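You operate a simulated robot arm through the tools that you are given. There is no shell and no other tool. Be economical: measure what you need, move in short steps, check, and stop when the job is done.

You run a simulated robot arm. Do the job below in one go: nothing can be reset, and whatever is moved stays where it is left.

## Task
Hold-test the blue cartridge, vent, and put it in the tray its drop calls for.
Fine: clamp it in the nest first, set dial left at 0.5 bar; no drop is PASS, any drop REWORK; free the clamp only after venting. Set down upright: what you pick out.

It is judged by the outcome, as a careful person would: the job done as asked, and still so three seconds after it is handed in. It fails if anything else is knocked over, pushed out of place, dropped, spilled or broken.

## Robot
A 7-joint arm with a two-finger parallel gripper, fixed in place. Base frame: the origin is at the foot of the arm, x ahead of it, y to its left, z up; the work surface is at about z = 0. Lengths are in m, angles in rad, forces in N, time in s.
With the tool pointing down near the work surface it reaches from about 0.22 to 0.58 m from the base axis. Its first joint turns from -1.152 to 1.152 rad. Payload 2.5 kg.
The tool frame sits at the grasp point between the pads (the TCP): z along the fingers, y along the line on which they close. The tips reach 0.023 m beyond it. Largest opening 0.094 m; finger width 0.038, thickness 0.01; the body of the gripper, 0.054 by 0.096 m, starts 0.039 m behind the TCP.
Orientation is told as [roll, pitch, yaw] about the base's x, y, z axes, in that order, counted from this pose: with the fingers straight down and closing along the base's y, the tool's x points along the base's -x, its y along +y and its z along -z.

## Interface
- The arm moves only by the tool servo_tool. Its argument "rows" is a list of rows, each a list of 7 numbers: the shift along the tool's x, y, z in units of 250 mm (1.0 is 250 mm), then the turn, a rotation vector about the tool's x, y, z in units of 180 degrees (1.0 is 180 degrees), then the finger opening in m, from 0 to 0.094. In form: [[x, y, z, rx, ry, rz, claw], ...]. A call has 1 to 12 rows; each row is the pose to reach, as a shift and turn from the pose commanded when the call began, along the tool's axes at that moment. A call with a number of a shift or a turn outside -1 to 1 is refused whole. Each row takes 0.2 s and may step no farther than 0.05 m and 0.15 rad from the row before; otherwise, or with a gripper value out of range, the whole call is refused. A pose out of reach is approached as far as the arm can. The call stops where the force on the tool passes 40 N (or 10 N more than at its start, if that is more) or the arm is blocked; 0.2 s more then pass. The fingers move at their own pace (about 0.108 m/s each) and stop on an object; they squeeze with about 45 N. The grip force told is the motor's: it shows also when the fingers shut on nothing. Time passes only in rows, and 0.2 s behind the last, so rows that repeat a pose let the fingers close. The reply holds the time, the measured pose of the TCP, the force on the tool along the base axes, the opening and the grip force, in the units named above and with some noise, with the torque about the TCP (base axes, N m) and any sound that the robot's microphone picked up, and new pictures: "show" is both (left out), scene, wrist or none.
- Cameras (640 x 400 px; columns grow to the right, rows downward): "scene" is fixed at [0.1241, -0.4063, 0.5293]; the picture's right is [0.82, -0.58, 0.00], its down [-0.39, -0.55, -0.74] and it looks along [0.43, 0.61, -0.67] (base axes); focal length 253 px, centre (320, 200). "wrist" rides on the gripper at [0.086, 0.016, -0.074] in the tool frame; the picture's right is [-0.18, 0.98, 0.00], its down [-0.58, -0.11, -0.81] and it looks along [-0.79, -0.15, 0.59] (tool axes); focal length 243 px, centre (320, 200). There is no depth. A picture from a camera that has moved, and an enlarged one, comes with that camera's place and axes in the base frame and with its lens. The place of the scene camera against the robot may be out by one fixed shift of up to 0.012 m in any direction.
- zoom(camera, box): a new picture of the part [left, top, right, bottom] of that camera's present view, enlarged. It takes no simulated time.
- job_done(): hands the job in; it is judged then, once.

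Go step by step. Nothing tells you positions but the pictures and the camera data: compare them with the known pose of the tool, close in by small moves and look again before you grip or let go. The budget is 120 turns and 200 pictures, counting those below and the enlarged ones. Unless the task says otherwise, let go and move clear before handing in, and close with one line.

The tools are called after "Call:" by a JSON object that holds its "fn" and its "kwargs". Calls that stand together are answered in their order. servo_tool: Moves the arm, as the interface text tells. Its arguments: {"type":"object","properties":{"rows":{"type":"array"},"show":{"type":"string","enum":["both","scene","wrist","none"]}},"required":["rows"]} The other tools are called the same way: zoom (camera, box) takes an enlarged picture of a part of a camera's view; job_done () hands the job in.

At the start:

```text
t: 0.0
tcp_pos: [0.4226, -0.1246, 0.3539]
tcp_rot: [0.0, -0.001, -0.001]
force: [0.2, 0.6, 0.5]
wrist_torque: [-0.02, -0.03, -0.02]
gripper_width: 0.0942
grasp_force: 0.0
```

scene: 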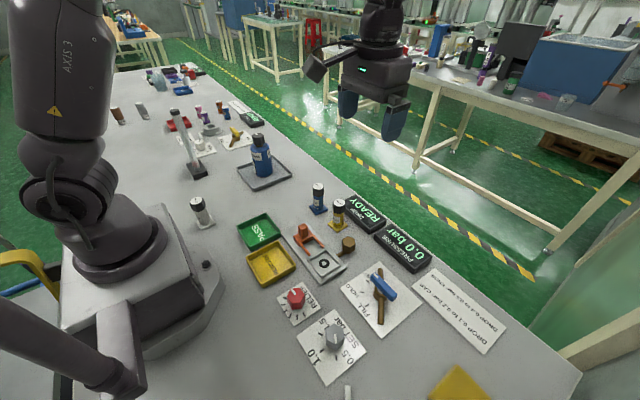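
wrist: 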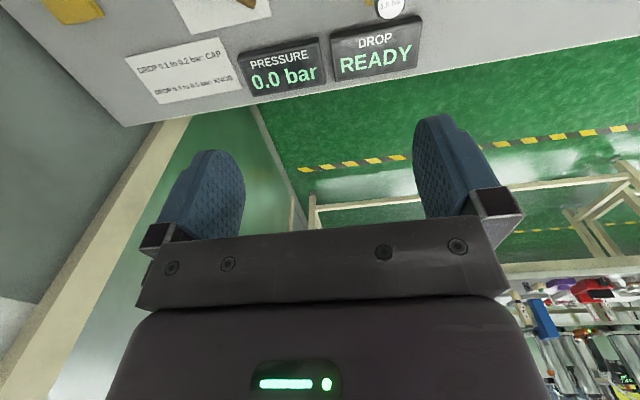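

I see a bench with cartridges, PASS/REWORK trays, a nest with an orange clamp, a SET BAR dial, a fill/hold valve and a release button. I'll enlarge the details first.

Call:
{"fn": "zoom", "kwargs": {"camera": "scene", "box": [220, 170, 440, 308]}}

Call:
{"fn": "zoom", "kwargs": {"camera": "scene", "box": [260, 250, 520, 400]}}

Call:
{"fn": "zoom", "kwargs": {"camera": "scene", "box": [90, 60, 310, 198]}}

```text
2.90 times, centred on (330, 239) of scene
camera zoom: at [0.1241, -0.4063, 0.5293], right [0.82, -0.58, 0.0], down [-0.39, -0.55, -0.74], along [0.43, 0.61, -0.67], focal length 733 px, centre (291, 87)
```

zoom: 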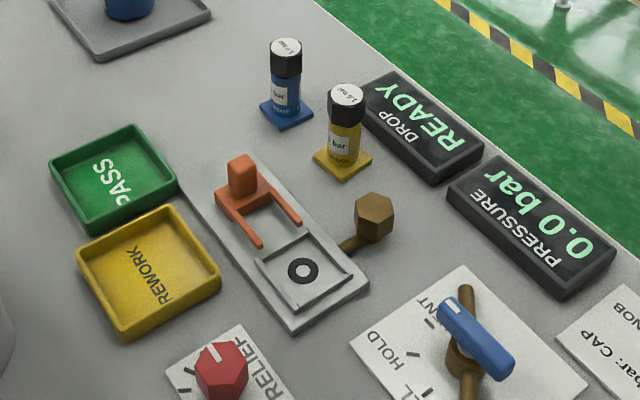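

```text
2.46 times, centred on (390, 325) of scene
camera zoom: at [0.1241, -0.4063, 0.5293], right [0.82, -0.58, 0.0], down [-0.39, -0.55, -0.74], along [0.43, 0.61, -0.67], focal length 623 px, centre (148, -108)
```

zoom: 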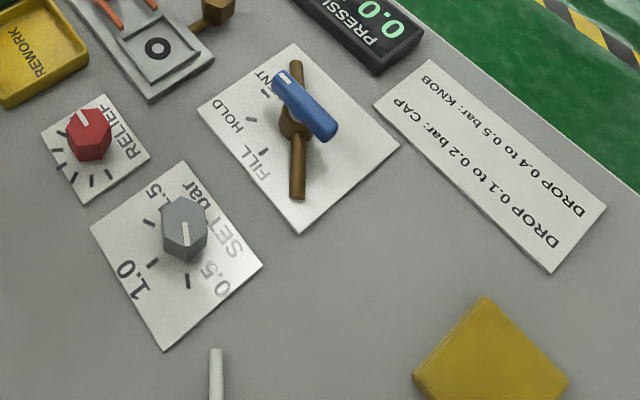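

```text
2.90 times, centred on (200, 129) of scene
camera zoom: at [0.1241, -0.4063, 0.5293], right [0.82, -0.58, 0.0], down [-0.39, -0.55, -0.74], along [0.43, 0.61, -0.67], focal length 733 px, centre (668, 406)
```

zoom: 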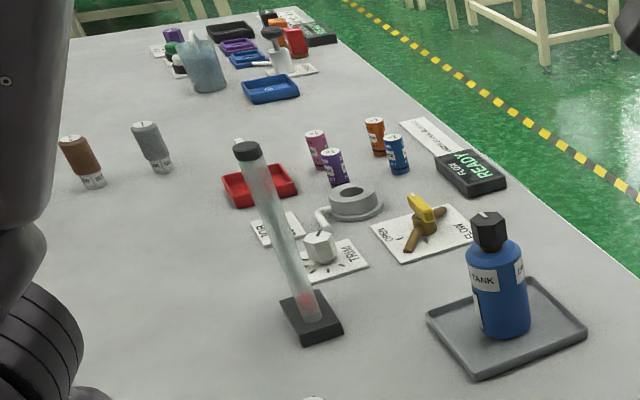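

The test station is nearest the arm; the blue cartridge stands at about (0.44, 0.05) and the nest ring at about (0.33, -0.13). I'll back the arm off to look at the station with the wrist camera.

Call:
{"fn": "servo_tool", "kwargs": {"rows": [[0.18, 0, 0, 0, 0, 0, 0.094], [0.36, 0, 0, 0, 0, 0, 0.094], [0.54, 0, 0, 0, 0, 0, 0.094], [0.7, 0, 0, 0, 0, 0, 0.094]]}}

```text
t: 1.0
tcp_pos: [0.2487, -0.1221, 0.3526]
tcp_rot: [0.001, -0.001, 0.001]
force: [-0.4, -0.2, 0.6]
wrist_torque: [0.0, -0.01, -0.02]
gripper_width: 0.0939
grasp_force: 0.1
camera wrist: at [0.1615, -0.1068, 0.4275], right [0.18, 0.98, 0.0], down [0.58, -0.11, 0.81], along [0.79, -0.15, -0.59], focal length 243 px, centre (320, 200)
```

scene: 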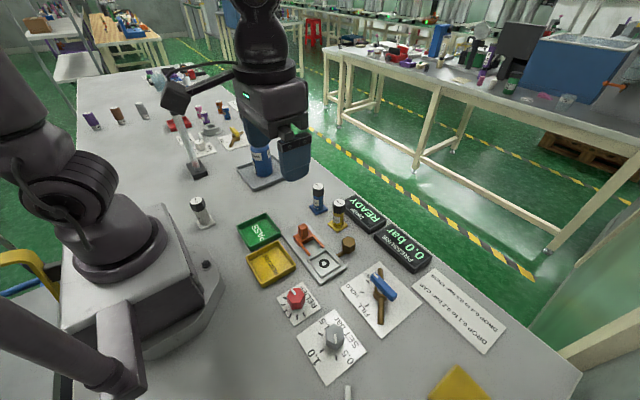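
wrist: 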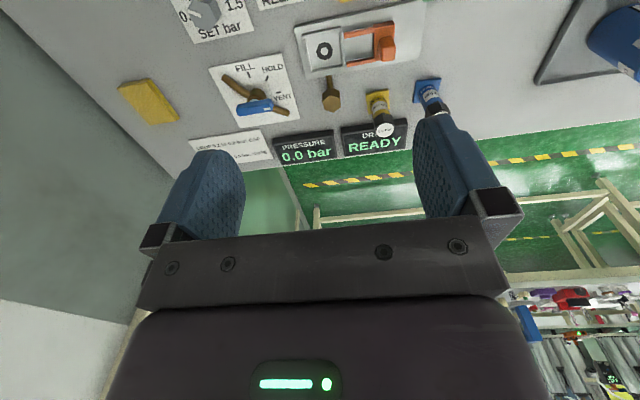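

The station is in the upper part of the wrist view; I'll enlarge it.

Call:
{"fn": "zoom", "kwargs": {"camera": "wrist", "box": [280, 0, 460, 130]}}

Call:
{"fn": "zoom", "kwargs": {"camera": "wrist", "box": [160, 0, 320, 160]}}

```text
3.08 times, centred on (370, 65) of wrist
camera zoom: at [0.1615, -0.1068, 0.4275], right [0.18, 0.98, 0.0], down [0.58, -0.11, 0.81], along [0.79, -0.15, -0.59], focal length 746 px, centre (166, 615)
```

zoom: 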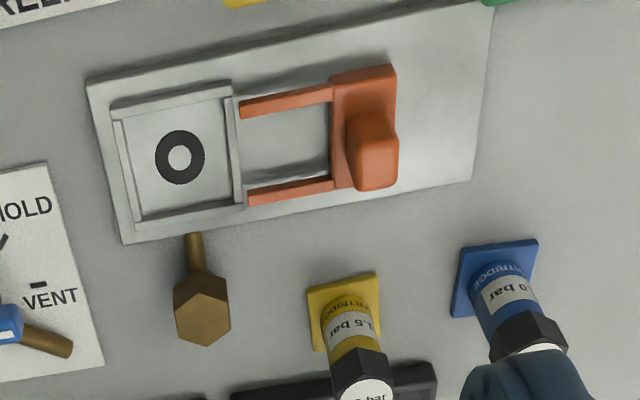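

```text
2.50 times, centred on (240, 80) of wrist
camera zoom: at [0.1615, -0.1068, 0.4275], right [0.18, 0.98, 0.0], down [0.58, -0.11, 0.81], along [0.79, -0.15, -0.59], focal length 606 px, centre (520, 500)
```

zoom: 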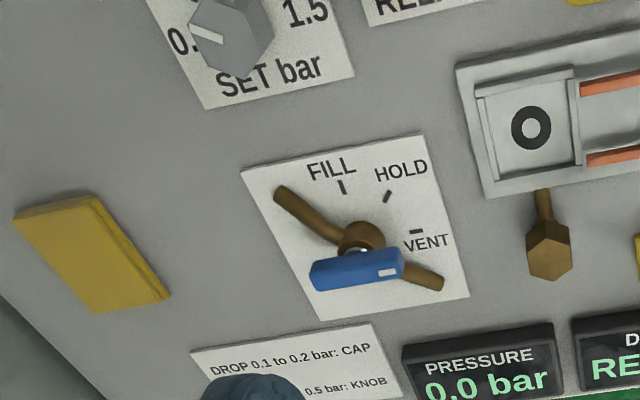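

The set dial seems to be at 0.5 already and the valve at VENT. I'll tilt the tool to look more steeply down at the dial and relief knob.

Call:
{"fn": "servo_tool", "kwargs": {"rows": [[0, -0.1, -0.06, 0, 0.045, 0, 0.094], [0, -0.2, -0.12, 0, 0.09, 0, 0.094], [0, -0.3, -0.18, 0, 0.135, 0, 0.094], [0.0, -0.3, -0.2, 0, 0.18, 0, 0.094], [0.0, -0.3, -0.2, 0, 0.22, 0, 0.094]], "show": "wrist"}}

```text
t: 2.2
tcp_pos: [0.247, -0.1984, 0.4051]
tcp_rot: [0.0, 0.692, 0.0]
force: [0.1, -0.2, 0.2]
wrist_torque: [0.01, 0.0, -0.02]
gripper_width: 0.0939
grasp_force: 0.0
camera wrist: at [0.2289, -0.1826, 0.5172], right [0.14, 0.98, -0.12], down [0.96, -0.11, 0.25], along [0.23, -0.15, -0.96], focal length 243 px, centre (320, 200)
```

wrist: 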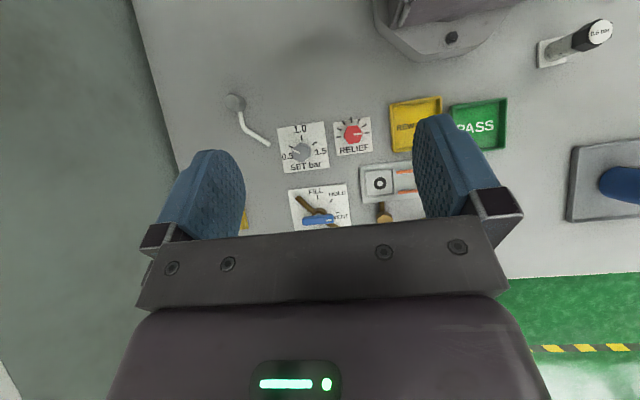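

Call:
{"fn": "zoom", "kwargs": {"camera": "wrist", "box": [260, 100, 420, 230]}}

```text
3.08 times, centred on (340, 165) of wrist
camera zoom: at [0.2289, -0.1826, 0.5172], right [0.14, 0.98, -0.12], down [0.96, -0.11, 0.25], along [0.23, -0.15, -0.96], focal length 746 px, centre (258, 308)
```

zoom: 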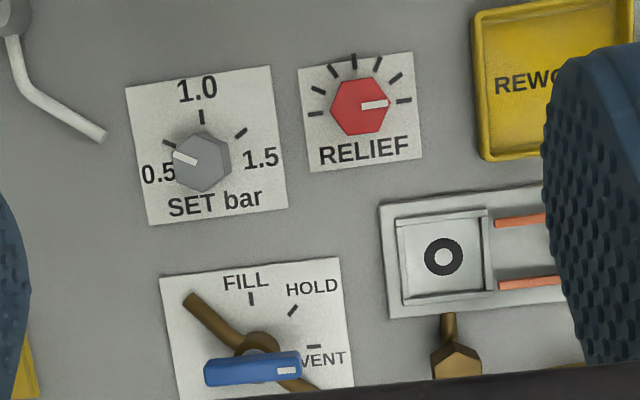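

The dial pointer sits exactly on the 0.5 tick, so it stays as it is. Next I'll level the tool and look closely at the blue cartridge, near (0.435, 0.042).

Call:
{"fn": "servo_tool", "kwargs": {"rows": [[-0.086, 0.119, 0.062, 0, -0.0275, 0, 0.094], [-0.172, 0.238, 0.124, 0, -0.055, 0, 0.094], [-0.258, 0.357, 0.186, 0, -0.0825, 0, 0.094], [-0.344, 0.476, 0.248, 0, -0.11, 0, 0.094], [-0.43, 0.595, 0.31, 0, -0.1375, 0, 0.094], [-0.516, 0.714, 0.372, 0, -0.165, 0, 0.094], [-0.602, 0.833, 0.434, 0, -0.1925, 0, 0.094], [-0.687, 0.952, 0.496, 0, -0.22, 0, 0.094]], "show": "wrist"}}

```text
t: 4.0
tcp_pos: [0.3003, 0.0405, 0.2001]
tcp_rot: [0.0, -0.001, -0.003]
force: [0.6, 0.7, 0.4]
wrist_torque: [-0.03, 0.02, -0.01]
gripper_width: 0.0942
grasp_force: 0.2
camera wrist: at [0.2139, 0.0551, 0.2739], right [0.19, 0.98, 0.0], down [0.58, -0.11, 0.81], along [0.79, -0.15, -0.59], focal length 243 px, centre (320, 200)
```

wrist: 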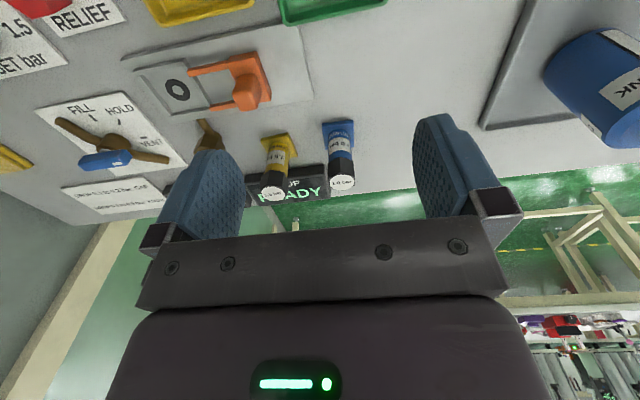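

Call:
{"fn": "zoom", "kwargs": {"camera": "wrist", "box": [250, 100, 380, 210]}}

Call:
{"fn": "zoom", "kwargs": {"camera": "scene", "box": [280, 165, 380, 240]}}

```text
3.64 times, centred on (315, 155) of wrist
camera zoom: at [0.2139, 0.0551, 0.2739], right [0.19, 0.98, 0.0], down [0.58, -0.11, 0.81], along [0.79, -0.15, -0.59], focal length 882 px, centre (338, 364)
```

zoom: 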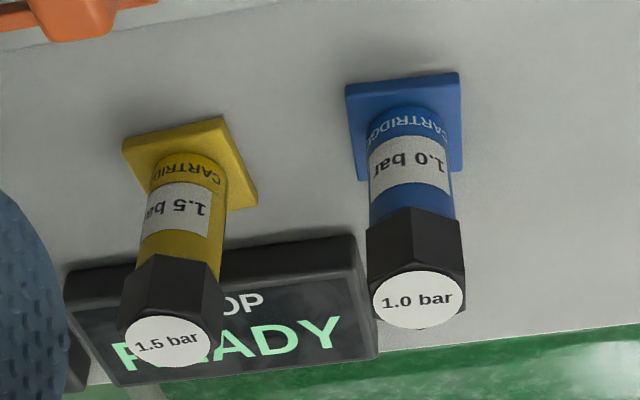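

```text
5.33 times, centred on (330, 202) of scene
camera zoom: at [0.1241, -0.4064, 0.5293], right [0.82, -0.58, 0.0], down [-0.39, -0.55, -0.74], along [0.43, 0.61, -0.67], focal length 1349 px, centre (267, 187)
```

zoom: 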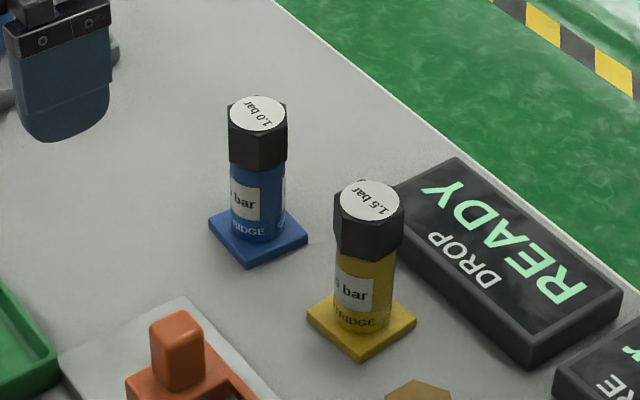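

The cartridge stands at about (0.4285, 0.041), square to the axes and 0.092 tall, with the hex cap's flats facing ±y. I'll move above it with a narrowed opening.

Call:
{"fn": "servo_tool", "kwargs": {"rows": [[-0.13, 0, 0.06, 0, 0, 0, 0.065], [-0.26, 0, 0.12, 0, 0, 0, 0.065], [-0.39, 0, 0.18, 0, 0, 0, 0.065], [-0.513, 0.002, 0.24, 0, 0, 0, 0.065], [-0.513, 0.002, 0.24, 0, 0, 0, 0.065]]}}

```text
t: 5.2
tcp_pos: [0.4273, 0.0378, 0.1392]
tcp_rot: [0.0, -0.001, 0.001]
force: [0.8, 0.3, -0.4]
wrist_torque: [-0.02, -0.03, 0.03]
gripper_width: 0.0652
grasp_force: 0.0
camera wrist: at [0.3419, 0.0535, 0.2134], right [0.18, 0.98, 0.0], down [0.58, -0.11, 0.81], along [0.79, -0.15, -0.59], focal length 243 px, centre (320, 200)
```

scene: 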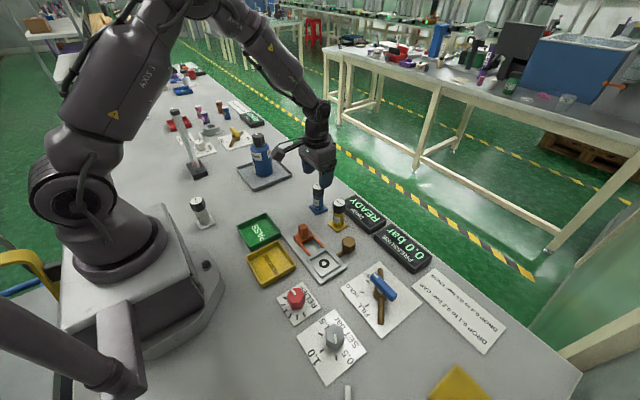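
wrist: 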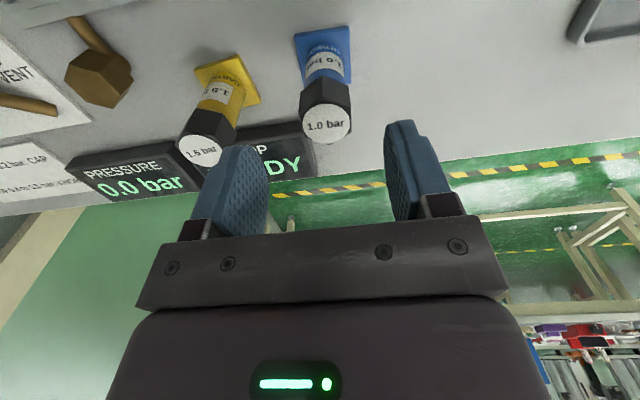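

The cap lies about 2–3 mm ahead and 3.5 mm left of the tool; I'll correct for that and go down to z = 0.062.

Call:
{"fn": "servo_tool", "kwargs": {"rows": [[-0.008, 0.014, 0.08, 0, 0, 0, 0.06], [-0.008, 0.014, 0.16, 0, 0, 0, 0.06], [-0.008, 0.014, 0.24, 0, 0, 0, 0.06], [-0.008, 0.014, 0.308, 0, 0, 0, 0.06], [-0.008, 0.014, 0.308, 0, 0, 0, 0.06]], "show": "wrist"}}

```text
t: 6.4
tcp_pos: [0.431, 0.0421, 0.0627]
tcp_rot: [0.001, 0.0, 0.0]
force: [-0.1, 0.5, 0.0]
wrist_torque: [0.01, -0.01, 0.02]
gripper_width: 0.0602
grasp_force: 0.0
camera wrist: at [0.3459, 0.0574, 0.1368], right [0.18, 0.98, 0.0], down [0.58, -0.11, 0.81], along [0.79, -0.15, -0.59], focal length 243 px, centre (320, 200)
```

wrist: 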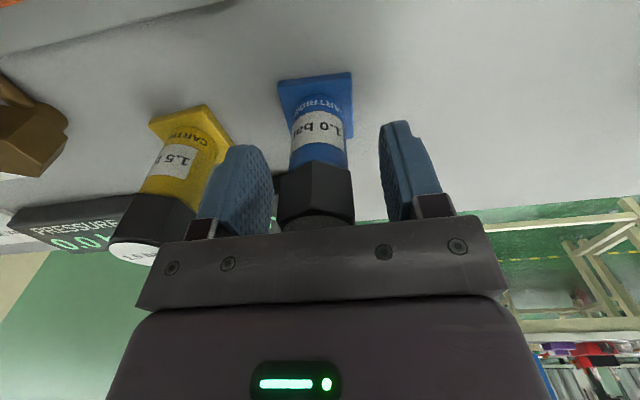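

The cartridge is centred between the fingers with clearance from the yellow one, so I close on it.

Call:
{"fn": "servo_tool", "kwargs": {"rows": [[0, 0, 0, 0, 0, 0, 0.045], [0, 0, 0, 0, 0, 0, 0.03], [0, 0, 0, 0, 0, 0, 0.02], [0, 0, 0, 0, 0, 0, 0.02]], "show": "wrist"}}

```text
t: 7.4
tcp_pos: [0.4333, 0.0419, 0.0646]
tcp_rot: [0.001, 0.0, 0.0]
force: [-0.6, -0.9, 1.1]
wrist_torque: [-0.03, -0.04, 0.01]
gripper_width: 0.0305
grasp_force: 45.2
camera wrist: at [0.3459, 0.0573, 0.1371], right [0.18, 0.98, 0.0], down [0.58, -0.11, 0.81], along [0.79, -0.15, -0.59], focal length 243 px, centre (320, 200)
```

wrist: 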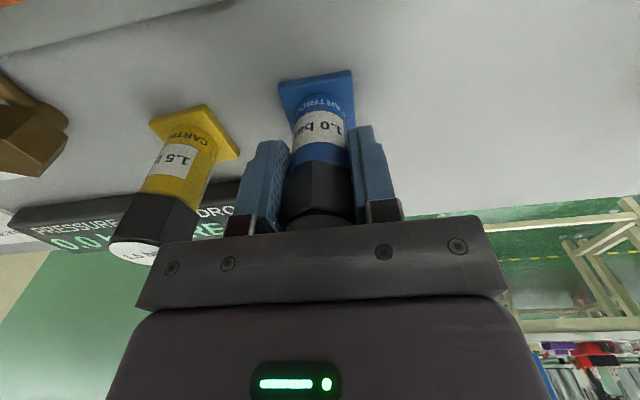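

Grip is firm at 0.0305 m. I lift straight up, then travel to behind the nest to look at it.

Call:
{"fn": "servo_tool", "kwargs": {"rows": [[0, 0, -0.18, 0, 0, 0, 0.02], [0, 0, -0.36, 0, 0, 0, 0.02], [0, 0, -0.52, 0, 0, 0, 0.02], [0.17, 0, -0.52, 0, 0, 0, 0.02], [0.34, 0, -0.52, 0, 0, 0, 0.02], [0.5, -0.1, -0.52, 0, 0, 0, 0.02], [0.6, -0.26, -0.52, 0, 0, 0, 0.02], [0.68, -0.42, -0.52, 0, 0, 0, 0.02], [0.68, -0.58, -0.52, 0, 0, 0, 0.02], [0.68, -0.7, -0.52, 0, 0, 0, 0.02], [0.68, -0.7, -0.52, 0, 0, 0, 0.02]]}}

```text
t: 9.8
tcp_pos: [0.2619, -0.1329, 0.1944]
tcp_rot: [-0.001, 0.0, 0.002]
force: [-0.4, 0.0, -1.8]
wrist_torque: [-0.01, 0.01, 0.02]
gripper_width: 0.0305
grasp_force: 45.3
camera wrist: at [0.1759, -0.1181, 0.2689], right [0.18, 0.98, 0.0], down [0.58, -0.11, 0.81], along [0.79, -0.15, -0.59], focal length 243 px, centre (320, 200)
```

scene: 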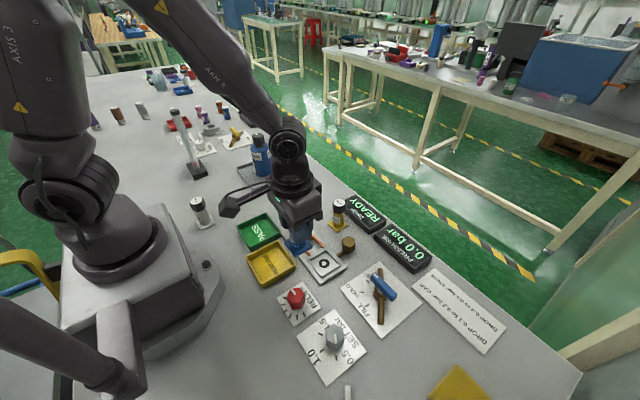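
wrist: 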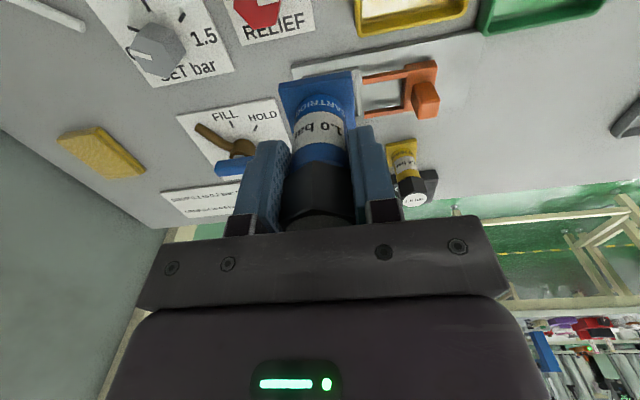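

The cartridge hides the nest from here. I step 6 cm to +y to see the nest beside it.

Call:
{"fn": "servo_tool", "kwargs": {"rows": [[0, 0.15, 0, 0, 0, 0, 0.02], [0, 0.28, 0, 0, 0, 0, 0.02], [0, 0.28, 0, 0, 0, 0, 0.02]], "show": "none"}}

Call:
{"fn": "zoom", "kwargs": {"camera": "wrist", "box": [160, 30, 360, 155]}}

```text
t: 10.6
tcp_pos: [0.2614, -0.0628, 0.1921]
tcp_rot: [0.0, -0.001, 0.001]
force: [-0.1, 0.2, -1.6]
wrist_torque: [0.05, 0.01, 0.05]
gripper_width: 0.0305
grasp_force: 44.9
```

```text
3.20 times, centred on (260, 92) of wrist
camera zoom: at [0.1756, -0.047, 0.2669], right [0.18, 0.98, 0.0], down [0.58, -0.11, 0.81], along [0.79, -0.15, -0.59], focal length 776 px, centre (512, 544)
```

zoom: 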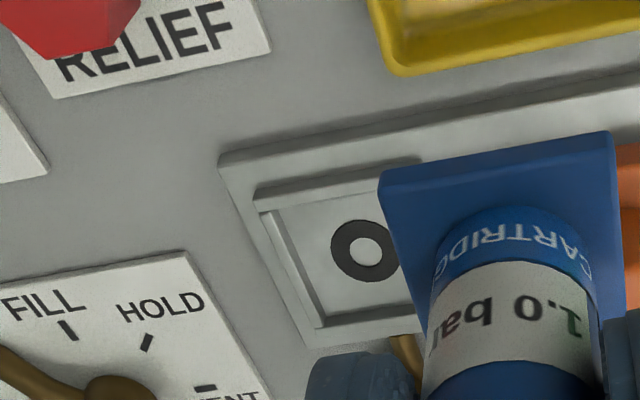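

The nest ring is at about (0.3295, -0.131) with the recess square to the axes, and the held cartridge is centred on the tool. I move above the nest and lower to z ≈ 0.10 to check.

Call:
{"fn": "servo_tool", "kwargs": {"rows": [[-0.136, -0.137, 0, 0, 0, 0, 0.02], [-0.272, -0.274, 0, 0, 0, 0, 0.02], [-0.272, -0.274, 0.13, 0, 0, 0, 0.02], [-0.272, -0.274, 0.25, 0, 0, 0, 0.02], [-0.272, -0.274, 0.36, 0, 0, 0, 0.02], [-0.272, -0.274, 0.36, 0, 0, 0, 0.02]]}}

Call:
{"fn": "zoom", "kwargs": {"camera": "wrist", "box": [230, 30, 430, 155]}}

Call:
{"fn": "zoom", "kwargs": {"camera": "scene", "box": [270, 210, 370, 285]}}

```text
t: 12.0
tcp_pos: [0.3282, -0.1329, 0.1024]
tcp_rot: [-0.001, 0.001, 0.0]
force: [0.4, -0.6, -1.9]
wrist_torque: [0.03, 0.01, -0.02]
gripper_width: 0.0303
grasp_force: 45.1
camera wrist: at [0.2427, -0.1171, 0.1768], right [0.18, 0.98, 0.0], down [0.58, -0.11, 0.81], along [0.79, -0.15, -0.59], focal length 243 px, centre (320, 200)
```

scene: 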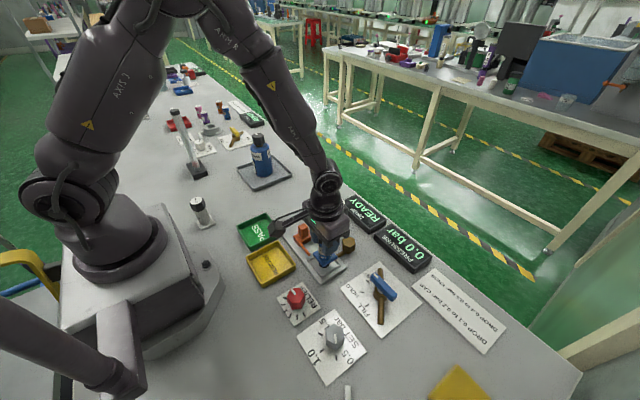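
wrist: 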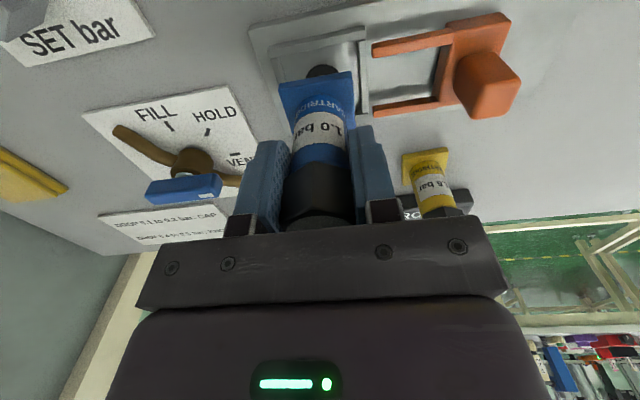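

```text
3.20 times, centred on (330, 92) of wrist
camera zoom: at [0.2427, -0.1171, 0.1768], right [0.18, 0.98, 0.0], down [0.58, -0.11, 0.81], along [0.79, -0.15, -0.59], focal length 776 px, centre (288, 544)
```

zoom: 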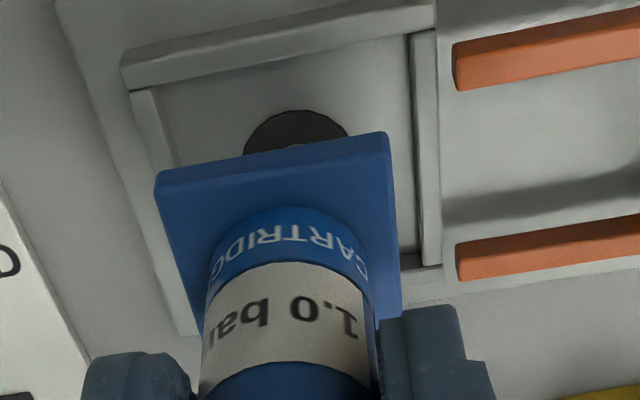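

```text
5.33 times, centred on (320, 248) of scene
camera zoom: at [0.1241, -0.4063, 0.5293], right [0.82, -0.58, 0.0], down [-0.39, -0.55, -0.74], along [0.43, 0.61, -0.67], focal length 1349 px, centre (320, -53)
```

zoom: 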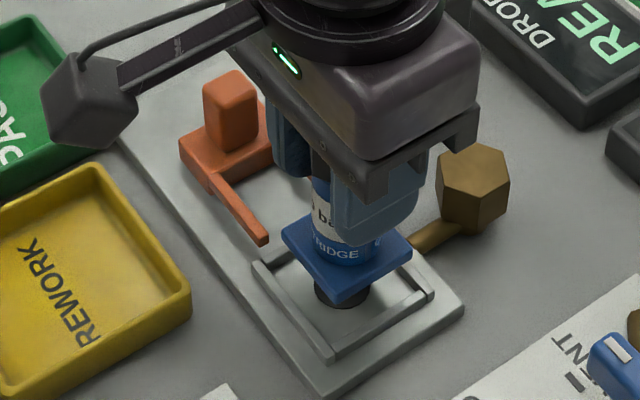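

The flange is about 1.5 mm too far to -y and 1 mm short in x, well within the recess slack. I apply that and lower most of the way.

Call:
{"fn": "servo_tool", "kwargs": {"rows": [[-0.004, 0.006, 0.0, 0, 0, 0, 0.02], [-0.004, 0.006, 0.04, 0, 0, 0, 0.02], [-0.004, 0.006, 0.08, 0, 0, 0, 0.02], [-0.004, 0.006, 0.1, 0, 0, 0, 0.02], [-0.004, 0.006, 0.108, 0, 0, 0, 0.02]], "show": "none"}}

Call:
{"fn": "zoom", "kwargs": {"camera": "wrist", "box": [230, 30, 430, 155]}}

Call:
{"fn": "zoom", "kwargs": {"camera": "scene", "box": [270, 210, 370, 285]}}

```text
t: 13.2
tcp_pos: [0.33, -0.1291, 0.0749]
tcp_rot: [0.001, -0.002, 0.0]
force: [-0.2, -1.0, -1.9]
wrist_torque: [0.01, 0.01, -0.02]
gripper_width: 0.0304
grasp_force: 45.3
```

```text
3.20 times, centred on (330, 92) of wrist
camera zoom: at [0.2436, -0.1143, 0.1499], right [0.18, 0.98, 0.0], down [0.58, -0.11, 0.81], along [0.79, -0.15, -0.59], focal length 776 px, centre (288, 544)
```

zoom: 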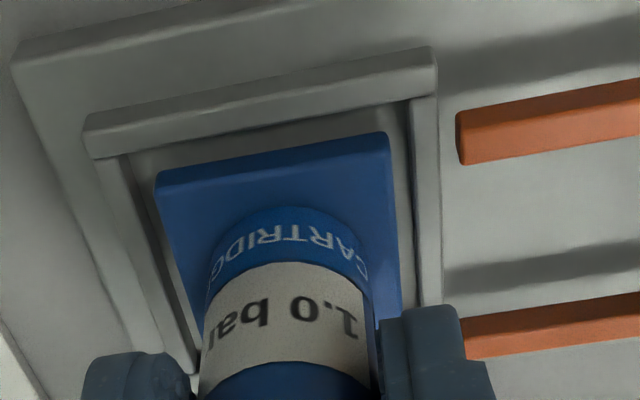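

```text
5.33 times, centred on (320, 248) of scene
camera zoom: at [0.1241, -0.4063, 0.5293], right [0.82, -0.58, 0.0], down [-0.39, -0.55, -0.74], along [0.43, 0.61, -0.67], focal length 1349 px, centre (320, -53)
```

zoom: 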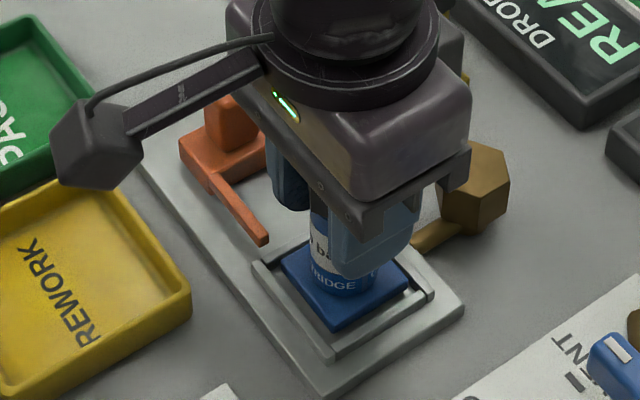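

The flange is lined up inside the recess walls. I lower in 1 mm steps to contact.

Call:
{"fn": "servo_tool", "kwargs": {"rows": [[0, 0, 0.004, 0, 0, 0, 0.02], [0, 0, 0.008, 0, 0, 0, 0.02], [0, 0, 0.012, 0, 0, 0, 0.02], [0, 0, 0.012, 0, 0, 0, 0.02]], "show": "none"}}

Call:
{"fn": "zoom", "kwargs": {"camera": "wrist", "box": [230, 30, 430, 155]}}

```text
t: 14.2
tcp_pos: [0.3311, -0.1288, 0.0724]
tcp_rot: [0.001, 0.0, -0.001]
force: [-1.5, 0.6, 2.4]
wrist_torque: [0.06, 0.0, -0.02]
gripper_width: 0.0303
grasp_force: 44.6
```

```text
3.20 times, centred on (330, 92) of wrist
camera zoom: at [0.2442, -0.1143, 0.1471], right [0.18, 0.98, 0.0], down [0.58, -0.11, 0.81], along [0.79, -0.15, -0.59], focal length 776 px, centre (288, 544)
```

zoom: 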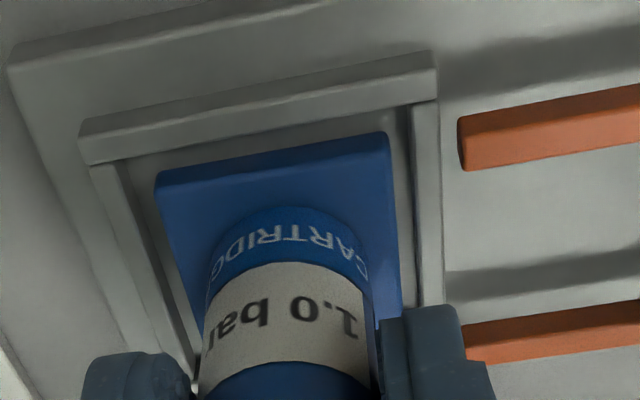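

Contact is light and the flange is seated, sitting about 1.5 mm to +y. I nudge it -y by that much and release.

Call:
{"fn": "servo_tool", "kwargs": {"rows": [[0, -0.003, 0, 0, 0, 0, 0.02], [0, -0.006, 0, 0, 0, 0, 0.02], [0, -0.006, 0, 0, 0, 0, 0.045], [0, -0.006, 0, 0, 0, 0, 0.06], [0, -0.006, 0, 0, 0, 0, 0.06]], "show": "wrist"}}

```text
t: 15.4
tcp_pos: [0.3288, -0.1309, 0.0721]
tcp_rot: [0.001, 0.0, 0.0]
force: [-0.5, -0.2, -0.4]
wrist_torque: [0.01, -0.03, -0.03]
gripper_width: 0.0601
grasp_force: 0.0
camera wrist: at [0.244, -0.1156, 0.1469], right [0.18, 0.98, 0.0], down [0.58, -0.11, 0.81], along [0.79, -0.15, -0.59], focal length 243 px, centre (320, 200)
```

wrist: 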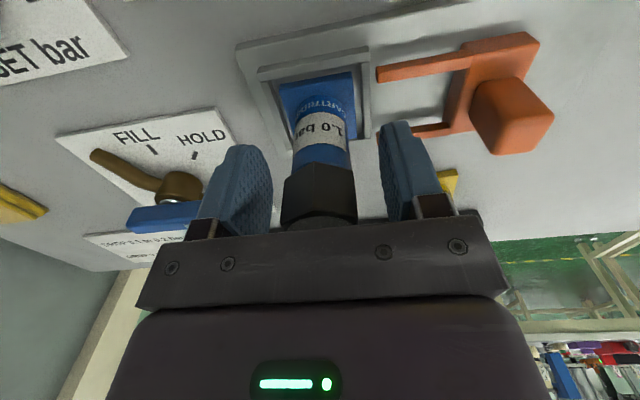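

The cartridge stands in the nest. I rise and back off to view the clamp and the seating.

Call:
{"fn": "servo_tool", "kwargs": {"rows": [[0, 0, -0.15, 0, 0, 0, 0.065], [0, 0, -0.32, 0, 0, 0, 0.08], [0, 0, -0.5, 0, 0, 0, 0.094], [0.16, 0.1, -0.5, 0, 0, 0, 0.094], [0.32, 0.24, -0.5, 0, 0, 0, 0.094], [0.32, 0.24, -0.5, 0, 0, 0, 0.094]], "show": "wrist"}}

Call:
{"fn": "zoom", "kwargs": {"camera": "wrist", "box": [200, 20, 420, 158]}}

Call:
{"fn": "zoom", "kwargs": {"camera": "scene", "box": [270, 210, 370, 285]}}

```text
refused: row 5 steps farther than a row can; nothing moved
```

```text
2.90 times, centred on (310, 89) of wrist
camera zoom: at [0.244, -0.1156, 0.1469], right [0.18, 0.98, 0.0], down [0.58, -0.11, 0.81], along [0.79, -0.15, -0.59], focal length 703 px, centre (349, 522)
```

zoom: 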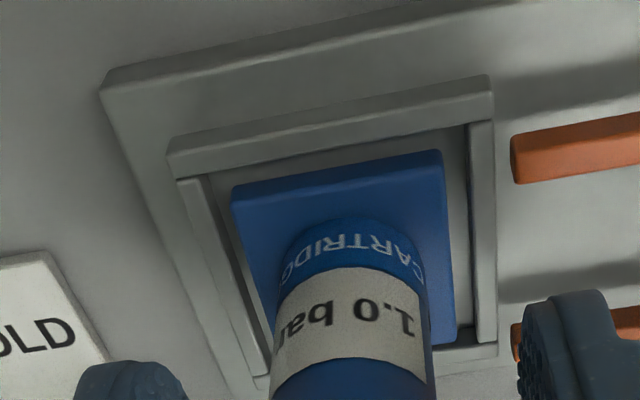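

```text
5.33 times, centred on (320, 248) of scene
camera zoom: at [0.1241, -0.4063, 0.5293], right [0.82, -0.58, 0.0], down [-0.39, -0.55, -0.74], along [0.43, 0.61, -0.67], focal length 1349 px, centre (320, -53)
```

zoom: 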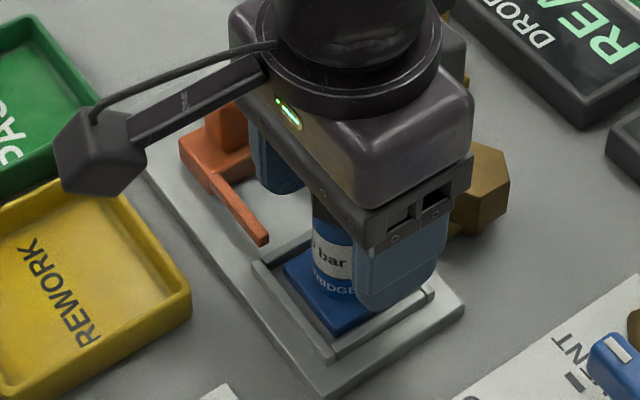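

The last row's step was too long, so I repeat the move with shorter steps.

Call:
{"fn": "servo_tool", "kwargs": {"rows": [[0, 0, -0.15, 0, 0, 0, 0.065], [0, 0, -0.32, 0, 0, 0, 0.08], [0, 0, -0.5, 0, 0, 0, 0.094], [0.14, 0.1, -0.5, 0, 0, 0, 0.094], [0.28, 0.2, -0.5, 0, 0, 0, 0.094], [0.32, 0.24, -0.5, 0, 0, 0, 0.094], [0.32, 0.24, -0.5, 0, 0, 0, 0.094]], "show": "wrist"}}

Call:
{"fn": "zoom", "kwargs": {"camera": "wrist", "box": [200, 20, 420, 158]}}

Call:
{"fn": "zoom", "kwargs": {"camera": "scene", "box": [270, 210, 370, 285]}}

```text
t: 17.0
tcp_pos: [0.2493, -0.07, 0.1969]
tcp_rot: [-0.001, 0.001, 0.0]
force: [-0.1, -0.2, 0.0]
wrist_torque: [0.0, 0.04, -0.02]
gripper_width: 0.0941
grasp_force: 0.2
camera wrist: at [0.1628, -0.0546, 0.2717], right [0.18, 0.98, 0.0], down [0.58, -0.11, 0.81], along [0.79, -0.15, -0.59], focal length 243 px, centre (320, 200)
```

wrist: 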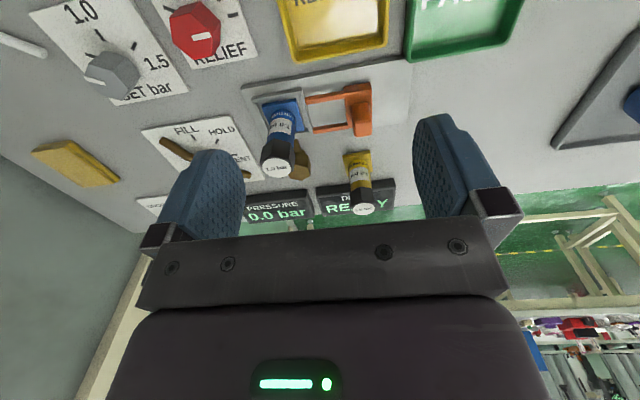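

```text
2.90 times, centred on (310, 89) of wrist
camera zoom: at [0.1628, -0.0546, 0.2717], right [0.18, 0.98, 0.0], down [0.58, -0.11, 0.81], along [0.79, -0.15, -0.59], focal length 703 px, centre (349, 522)
```

zoom: 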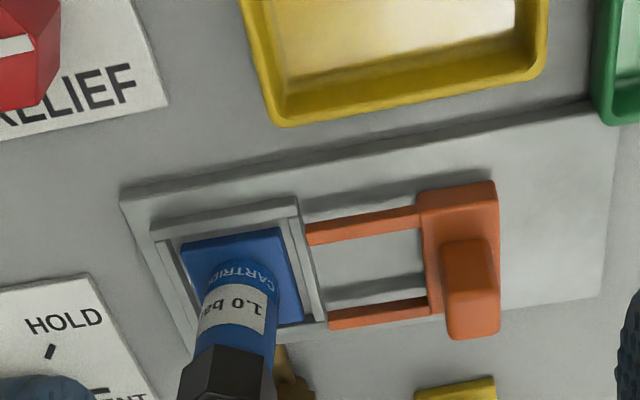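

```text
5.33 times, centred on (320, 248) of scene
camera zoom: at [0.1241, -0.4063, 0.5293], right [0.82, -0.58, 0.0], down [-0.39, -0.55, -0.74], along [0.43, 0.61, -0.67], focal length 1349 px, centre (320, -53)
```

zoom: 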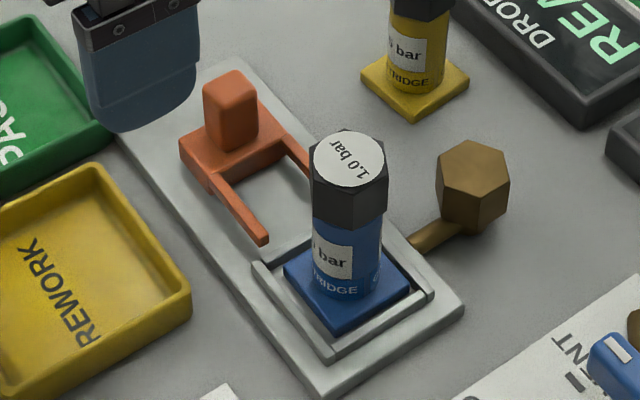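

The flange sits flat inside the recess. The clamp's post is near (0.330, -0.039) with its top at about z = 0.06; I'll turn the gripper 90° above it so the fingers close along x and clear the cartridge.

Call:
{"fn": "servo_tool", "kwargs": {"rows": [[-0.03, 0.01, 0, 0, 0, 0.045, 0.06], [-0.06, 0.02, 0, 0, 0, 0.09, 0.06], [-0.09, 0.03, 0, 0, 0, 0.135, 0.06], [-0.12, 0.04, 0, 0, 0, 0.18, 0.06], [-0.15, 0.05, 0, 0, 0, 0.225, 0.06], [-0.18, 0.06, 0, 0, 0, 0.27, 0.06], [-0.21, 0.07, 0, 0, 0, 0.315, 0.06], [-0.24, 0.08, 0, 0, 0, 0.36, 0.06], [-0.27, 0.09, 0, 0, 0, 0.405, 0.06], [-0.3, 0.11, 0, 0, 0, 0.45, 0.06], [-0.324, 0.124, 0, 0, 0, 0.495, 0.06], [-0.324, 0.124, 0, 0, 0, 0.5, 0.06]]}}

```text
t: 19.6
tcp_pos: [0.3318, -0.0391, 0.1981]
tcp_rot: [0.0, -0.001, -1.572]
force: [0.0, 0.6, -0.4]
wrist_torque: [0.0, 0.0, -0.01]
gripper_width: 0.0601
grasp_force: 0.0
camera wrist: at [0.3479, 0.0453, 0.2721], right [0.98, -0.19, 0.0], down [-0.11, -0.58, 0.81], along [-0.15, -0.79, -0.59], focal length 243 px, centre (320, 200)
```

scene: 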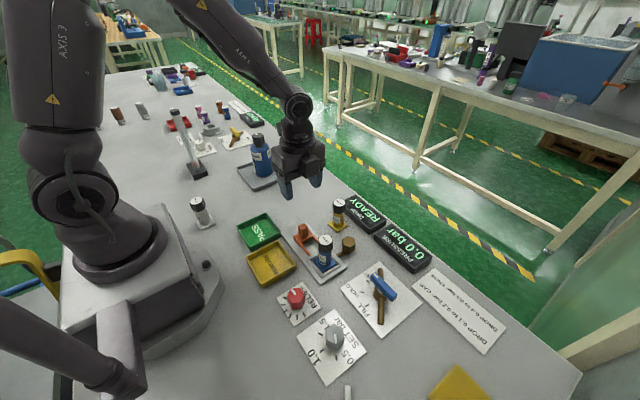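
wrist: 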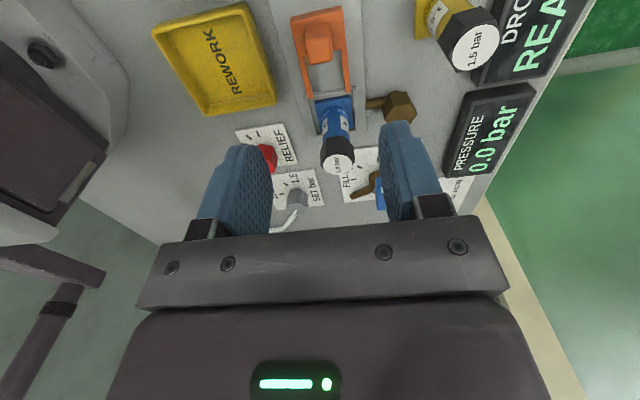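

Call:
{"fn": "zoom", "kwargs": {"camera": "wrist", "box": [260, 0, 420, 180]}}

```text
2.22 times, centred on (340, 90) of wrist
camera zoom: at [0.3479, 0.0453, 0.2721], right [0.98, -0.19, 0.0], down [-0.11, -0.58, 0.81], along [-0.15, -0.79, -0.59], focal length 539 px, centre (276, 444)
```

zoom: 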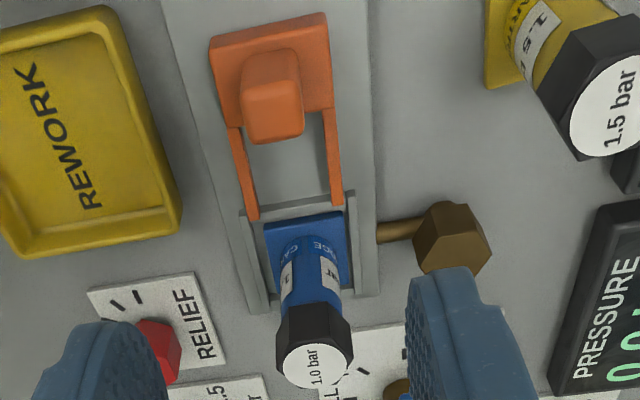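

The post top measures at (0.331, -0.038), right under the tool. I descend to z = 0.066.

Call:
{"fn": "servo_tool", "kwargs": {"rows": [[0, -0.003, 0.15, 0, 0, 0, 0.06], [0, -0.003, 0.3, 0, 0, 0, 0.06], [0, -0.003, 0.42, 0, 0, 0, 0.06], [0, -0.003, 0.528, 0, 0, 0, 0.06], [0, -0.003, 0.528, 0, 0, 0, 0.06]]}}

```text
t: 20.8
tcp_pos: [0.3306, -0.0396, 0.066]
tcp_rot: [-0.001, 0.001, -1.569]
force: [-0.8, 0.0, 0.0]
wrist_torque: [0.01, 0.01, 0.0]
gripper_width: 0.0599
grasp_force: 0.0
camera wrist: at [0.3465, 0.0464, 0.1394], right [0.98, -0.18, 0.0], down [-0.11, -0.58, 0.81], along [-0.15, -0.79, -0.59], focal length 243 px, centre (320, 200)
```

scene: 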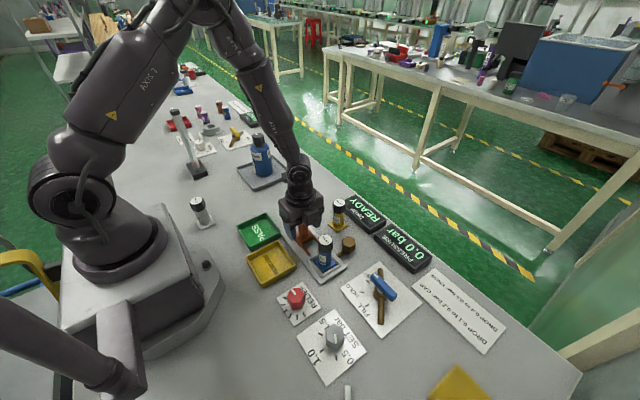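
wrist: 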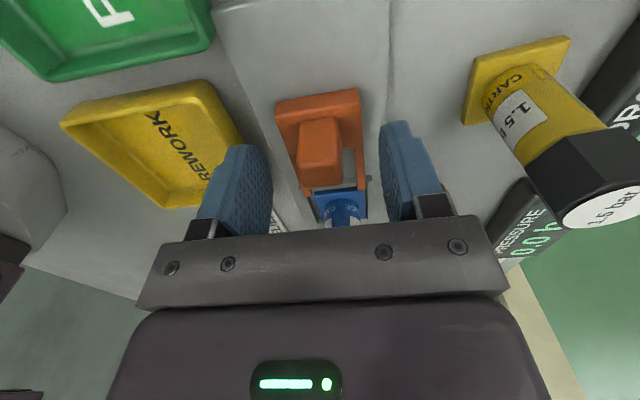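

The post is centred between the fingers. I close on it.

Call:
{"fn": "servo_tool", "kwargs": {"rows": [[0, 0, 0, 0, 0, 0, 0.04], [0, 0, 0, 0, 0, 0, 0.02], [0, 0, 0, 0, 0, 0, 0.012], [0, 0, 0, 0, 0, 0, 0.012]], "show": "wrist"}}

```text
t: 21.8
tcp_pos: [0.3295, -0.0399, 0.0656]
tcp_rot: [0.0, 0.0, -1.571]
force: [6.1, -0.6, -10.5]
wrist_torque: [0.01, -0.06, -0.01]
gripper_width: 0.0213
grasp_force: 44.9
camera wrist: at [0.3467, 0.0464, 0.1397], right [0.98, -0.18, 0.0], down [-0.11, -0.58, 0.81], along [-0.15, -0.79, -0.59], focal length 243 px, centre (320, 200)
```

wrist: 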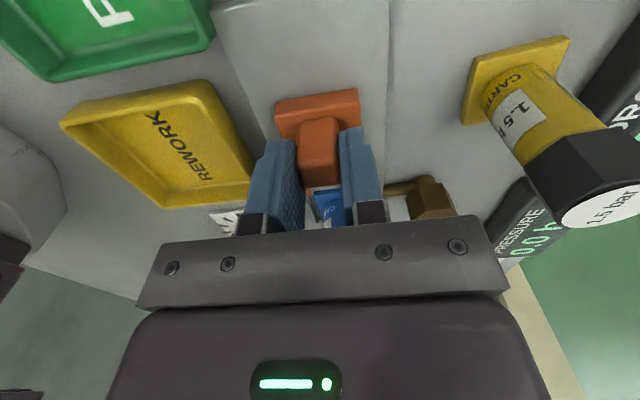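

The post is gripped (0.021 m). I slide it toward the cartridge, 3 cm first.

Call:
{"fn": "servo_tool", "kwargs": {"rows": [[-0.03, 0, 0, 0, 0, 0, 0.012], [-0.06, 0, 0, 0, 0, 0, 0.012], [-0.09, 0, 0, 0, 0, 0, 0.012], [-0.12, 0, 0, 0, 0, 0, 0.012]]}}

Call:
{"fn": "zoom", "kwargs": {"camera": "scene", "box": [270, 210, 370, 285]}}

```text
t: 22.8
tcp_pos: [0.3297, -0.0697, 0.0656]
tcp_rot: [-0.001, 0.0, -1.571]
force: [4.2, 1.5, -2.9]
wrist_torque: [-0.01, -0.19, 0.15]
gripper_width: 0.0216
grasp_force: 44.6
camera wrist: at [0.3467, 0.0152, 0.1397], right [0.98, -0.18, 0.0], down [-0.11, -0.58, 0.81], along [-0.15, -0.79, -0.59], focal length 243 px, centre (320, 200)
```

scene: 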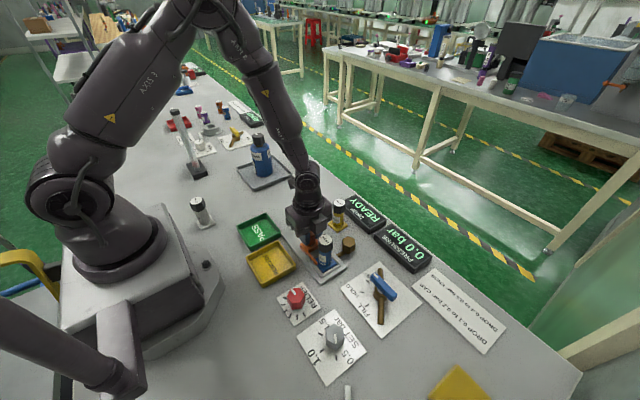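
wrist: 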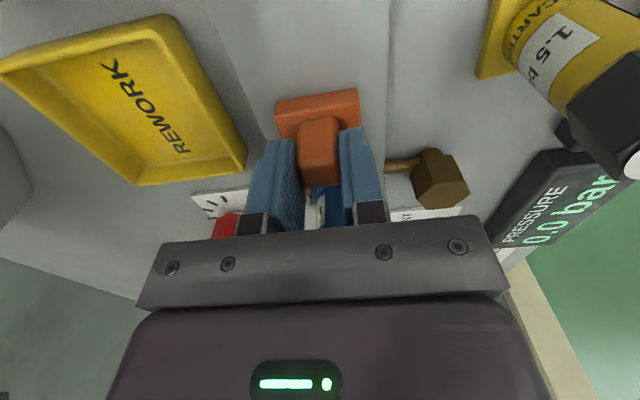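

```text
5.33 times, centred on (320, 248) of scene
camera zoom: at [0.1241, -0.4063, 0.5293], right [0.82, -0.58, 0.0], down [-0.39, -0.55, -0.74], along [0.43, 0.61, -0.67], focal length 1349 px, centre (320, -53)
```

zoom: 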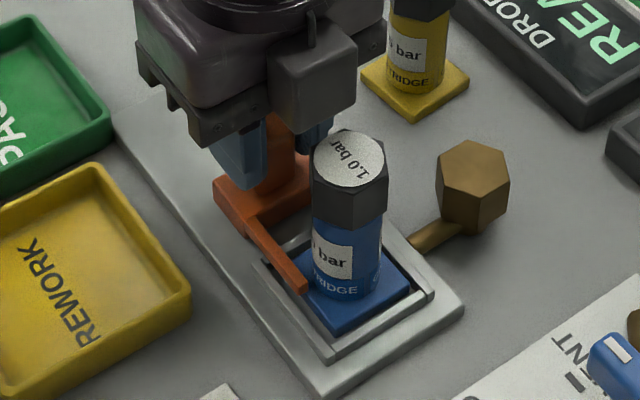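

The prongs run over the flange as intended. I continue in small steps, watching for the end stop.

Call:
{"fn": "servo_tool", "kwargs": {"rows": [[-0.02, 0, 0, 0, 0, 0, 0.012], [-0.04, 0, 0, 0, 0, 0, 0.012], [-0.052, 0, 0, 0, 0, 0, 0.012], [-0.06, 0, 0, 0, 0, 0, 0.012]], "show": "none"}}

Call:
{"fn": "zoom", "kwargs": {"camera": "scene", "box": [270, 210, 370, 285]}}

```text
t: 23.8
tcp_pos: [0.3301, -0.0804, 0.0658]
tcp_rot: [-0.001, 0.01, -1.565]
force: [10.0, 32.5, -10.5]
wrist_torque: [-0.3, -0.34, -0.69]
gripper_width: 0.0215
grasp_force: 44.7
```

```text
5.33 times, centred on (320, 248) of scene
camera zoom: at [0.1242, -0.4063, 0.5293], right [0.82, -0.58, 0.0], down [-0.39, -0.55, -0.74], along [0.43, 0.61, -0.67], focal length 1349 px, centre (320, -53)
```

zoom: 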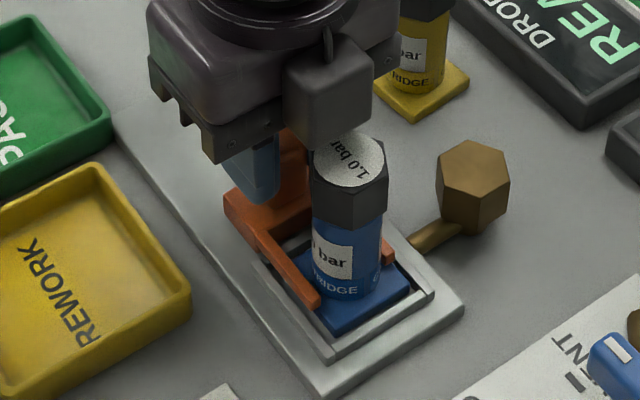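

A firm stop came at y ≈ -0.080 after 4.1 cm of travel, with both prongs over the flange. I relax the push and open the fingers.

Call:
{"fn": "servo_tool", "kwargs": {"rows": [[0.016, 0, 0, 0, 0, 0, 0.012], [0.016, 0, 0, 0, 0, 0, 0.03], [0.016, 0, 0, 0, 0, 0, 0.05], [0.016, 0, 0, 0, 0, 0, 0.05]], "show": "none"}}

```text
t: 24.8
tcp_pos: [0.3295, -0.0803, 0.0658]
tcp_rot: [0.001, 0.001, -1.57]
force: [-0.5, 0.2, 0.3]
wrist_torque: [0.0, 0.04, -0.01]
gripper_width: 0.0498
grasp_force: 0.0
```

The clamp is released and should stay engaged. I rise and move to look at the valve.

Call:
{"fn": "servo_tool", "kwargs": {"rows": [[0, 0, -0.16, 0, 0, 0, 0.06], [0, 0, -0.34, 0, 0, 0, 0.06], [0, 0, -0.52, 0, 0, 0, 0.06], [-0.1, 0.03, -0.6, 0, 0, 0, 0.06], [-0.26, 0.06, -0.6, 0, 0, 0, 0.06], [-0.42, 0.08, -0.6, 0, 0, 0, 0.06], [-0.42, 0.08, -0.6, 0, 0, 0, 0.06]]}}

Call:
{"fn": "zoom", "kwargs": {"camera": "scene", "box": [290, 220, 450, 340]}}

```text
t: 26.4
tcp_pos: [0.3489, -0.1851, 0.2176]
tcp_rot: [-0.001, -0.002, -1.57]
force: [0.5, 0.1, 0.2]
wrist_torque: [-0.02, -0.02, 0.01]
gripper_width: 0.0598
grasp_force: 0.1
camera wrist: at [0.3658, -0.0988, 0.291], right [0.98, -0.18, 0.0], down [-0.11, -0.58, 0.81], along [-0.15, -0.79, -0.59], focal length 243 px, centre (320, 200)
```

scene: 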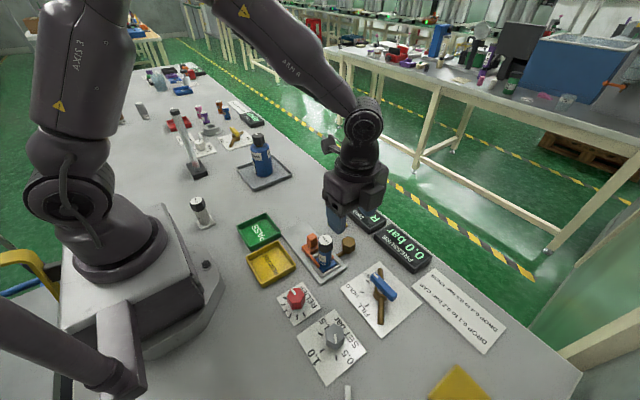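
wrist: 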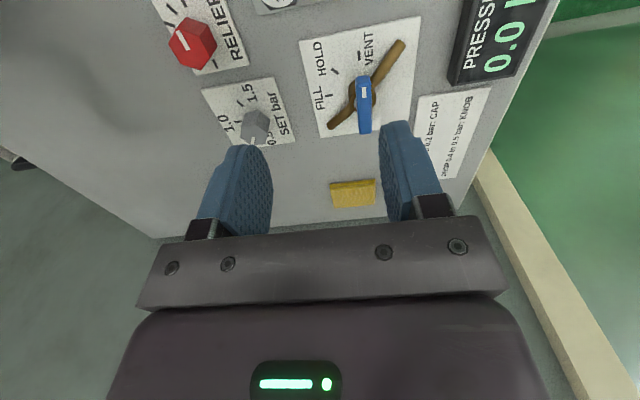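

```text
3.33 times, centred on (370, 280) of scene
camera zoom: at [0.1241, -0.4064, 0.5293], right [0.82, -0.58, 0.0], down [-0.39, -0.55, -0.74], along [0.43, 0.61, -0.67], focal length 843 px, centre (153, -67)
```

zoom: 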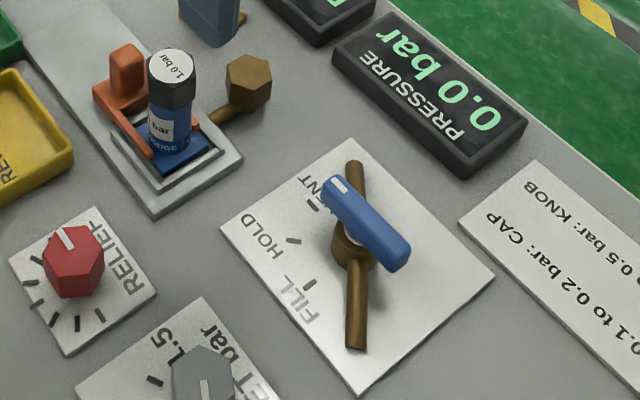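

Call:
{"fn": "zoom", "kwargs": {"camera": "wrist", "box": [290, 10, 430, 150]}}

```text
2.86 times, centred on (360, 80) of wrist
camera zoom: at [0.3658, -0.0988, 0.291], right [0.98, -0.18, 0.0], down [-0.11, -0.58, 0.81], along [-0.15, -0.79, -0.59], focal length 693 px, centre (206, 543)
```

zoom: 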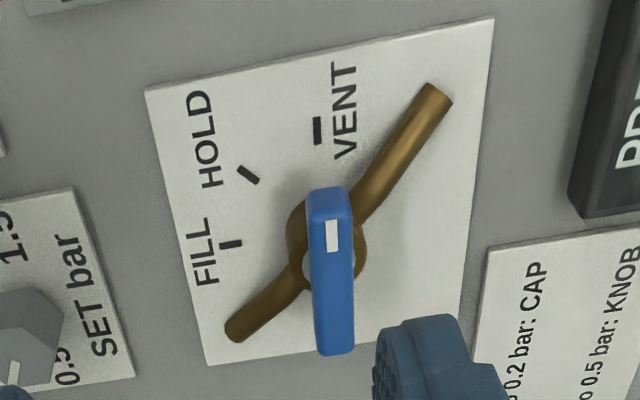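

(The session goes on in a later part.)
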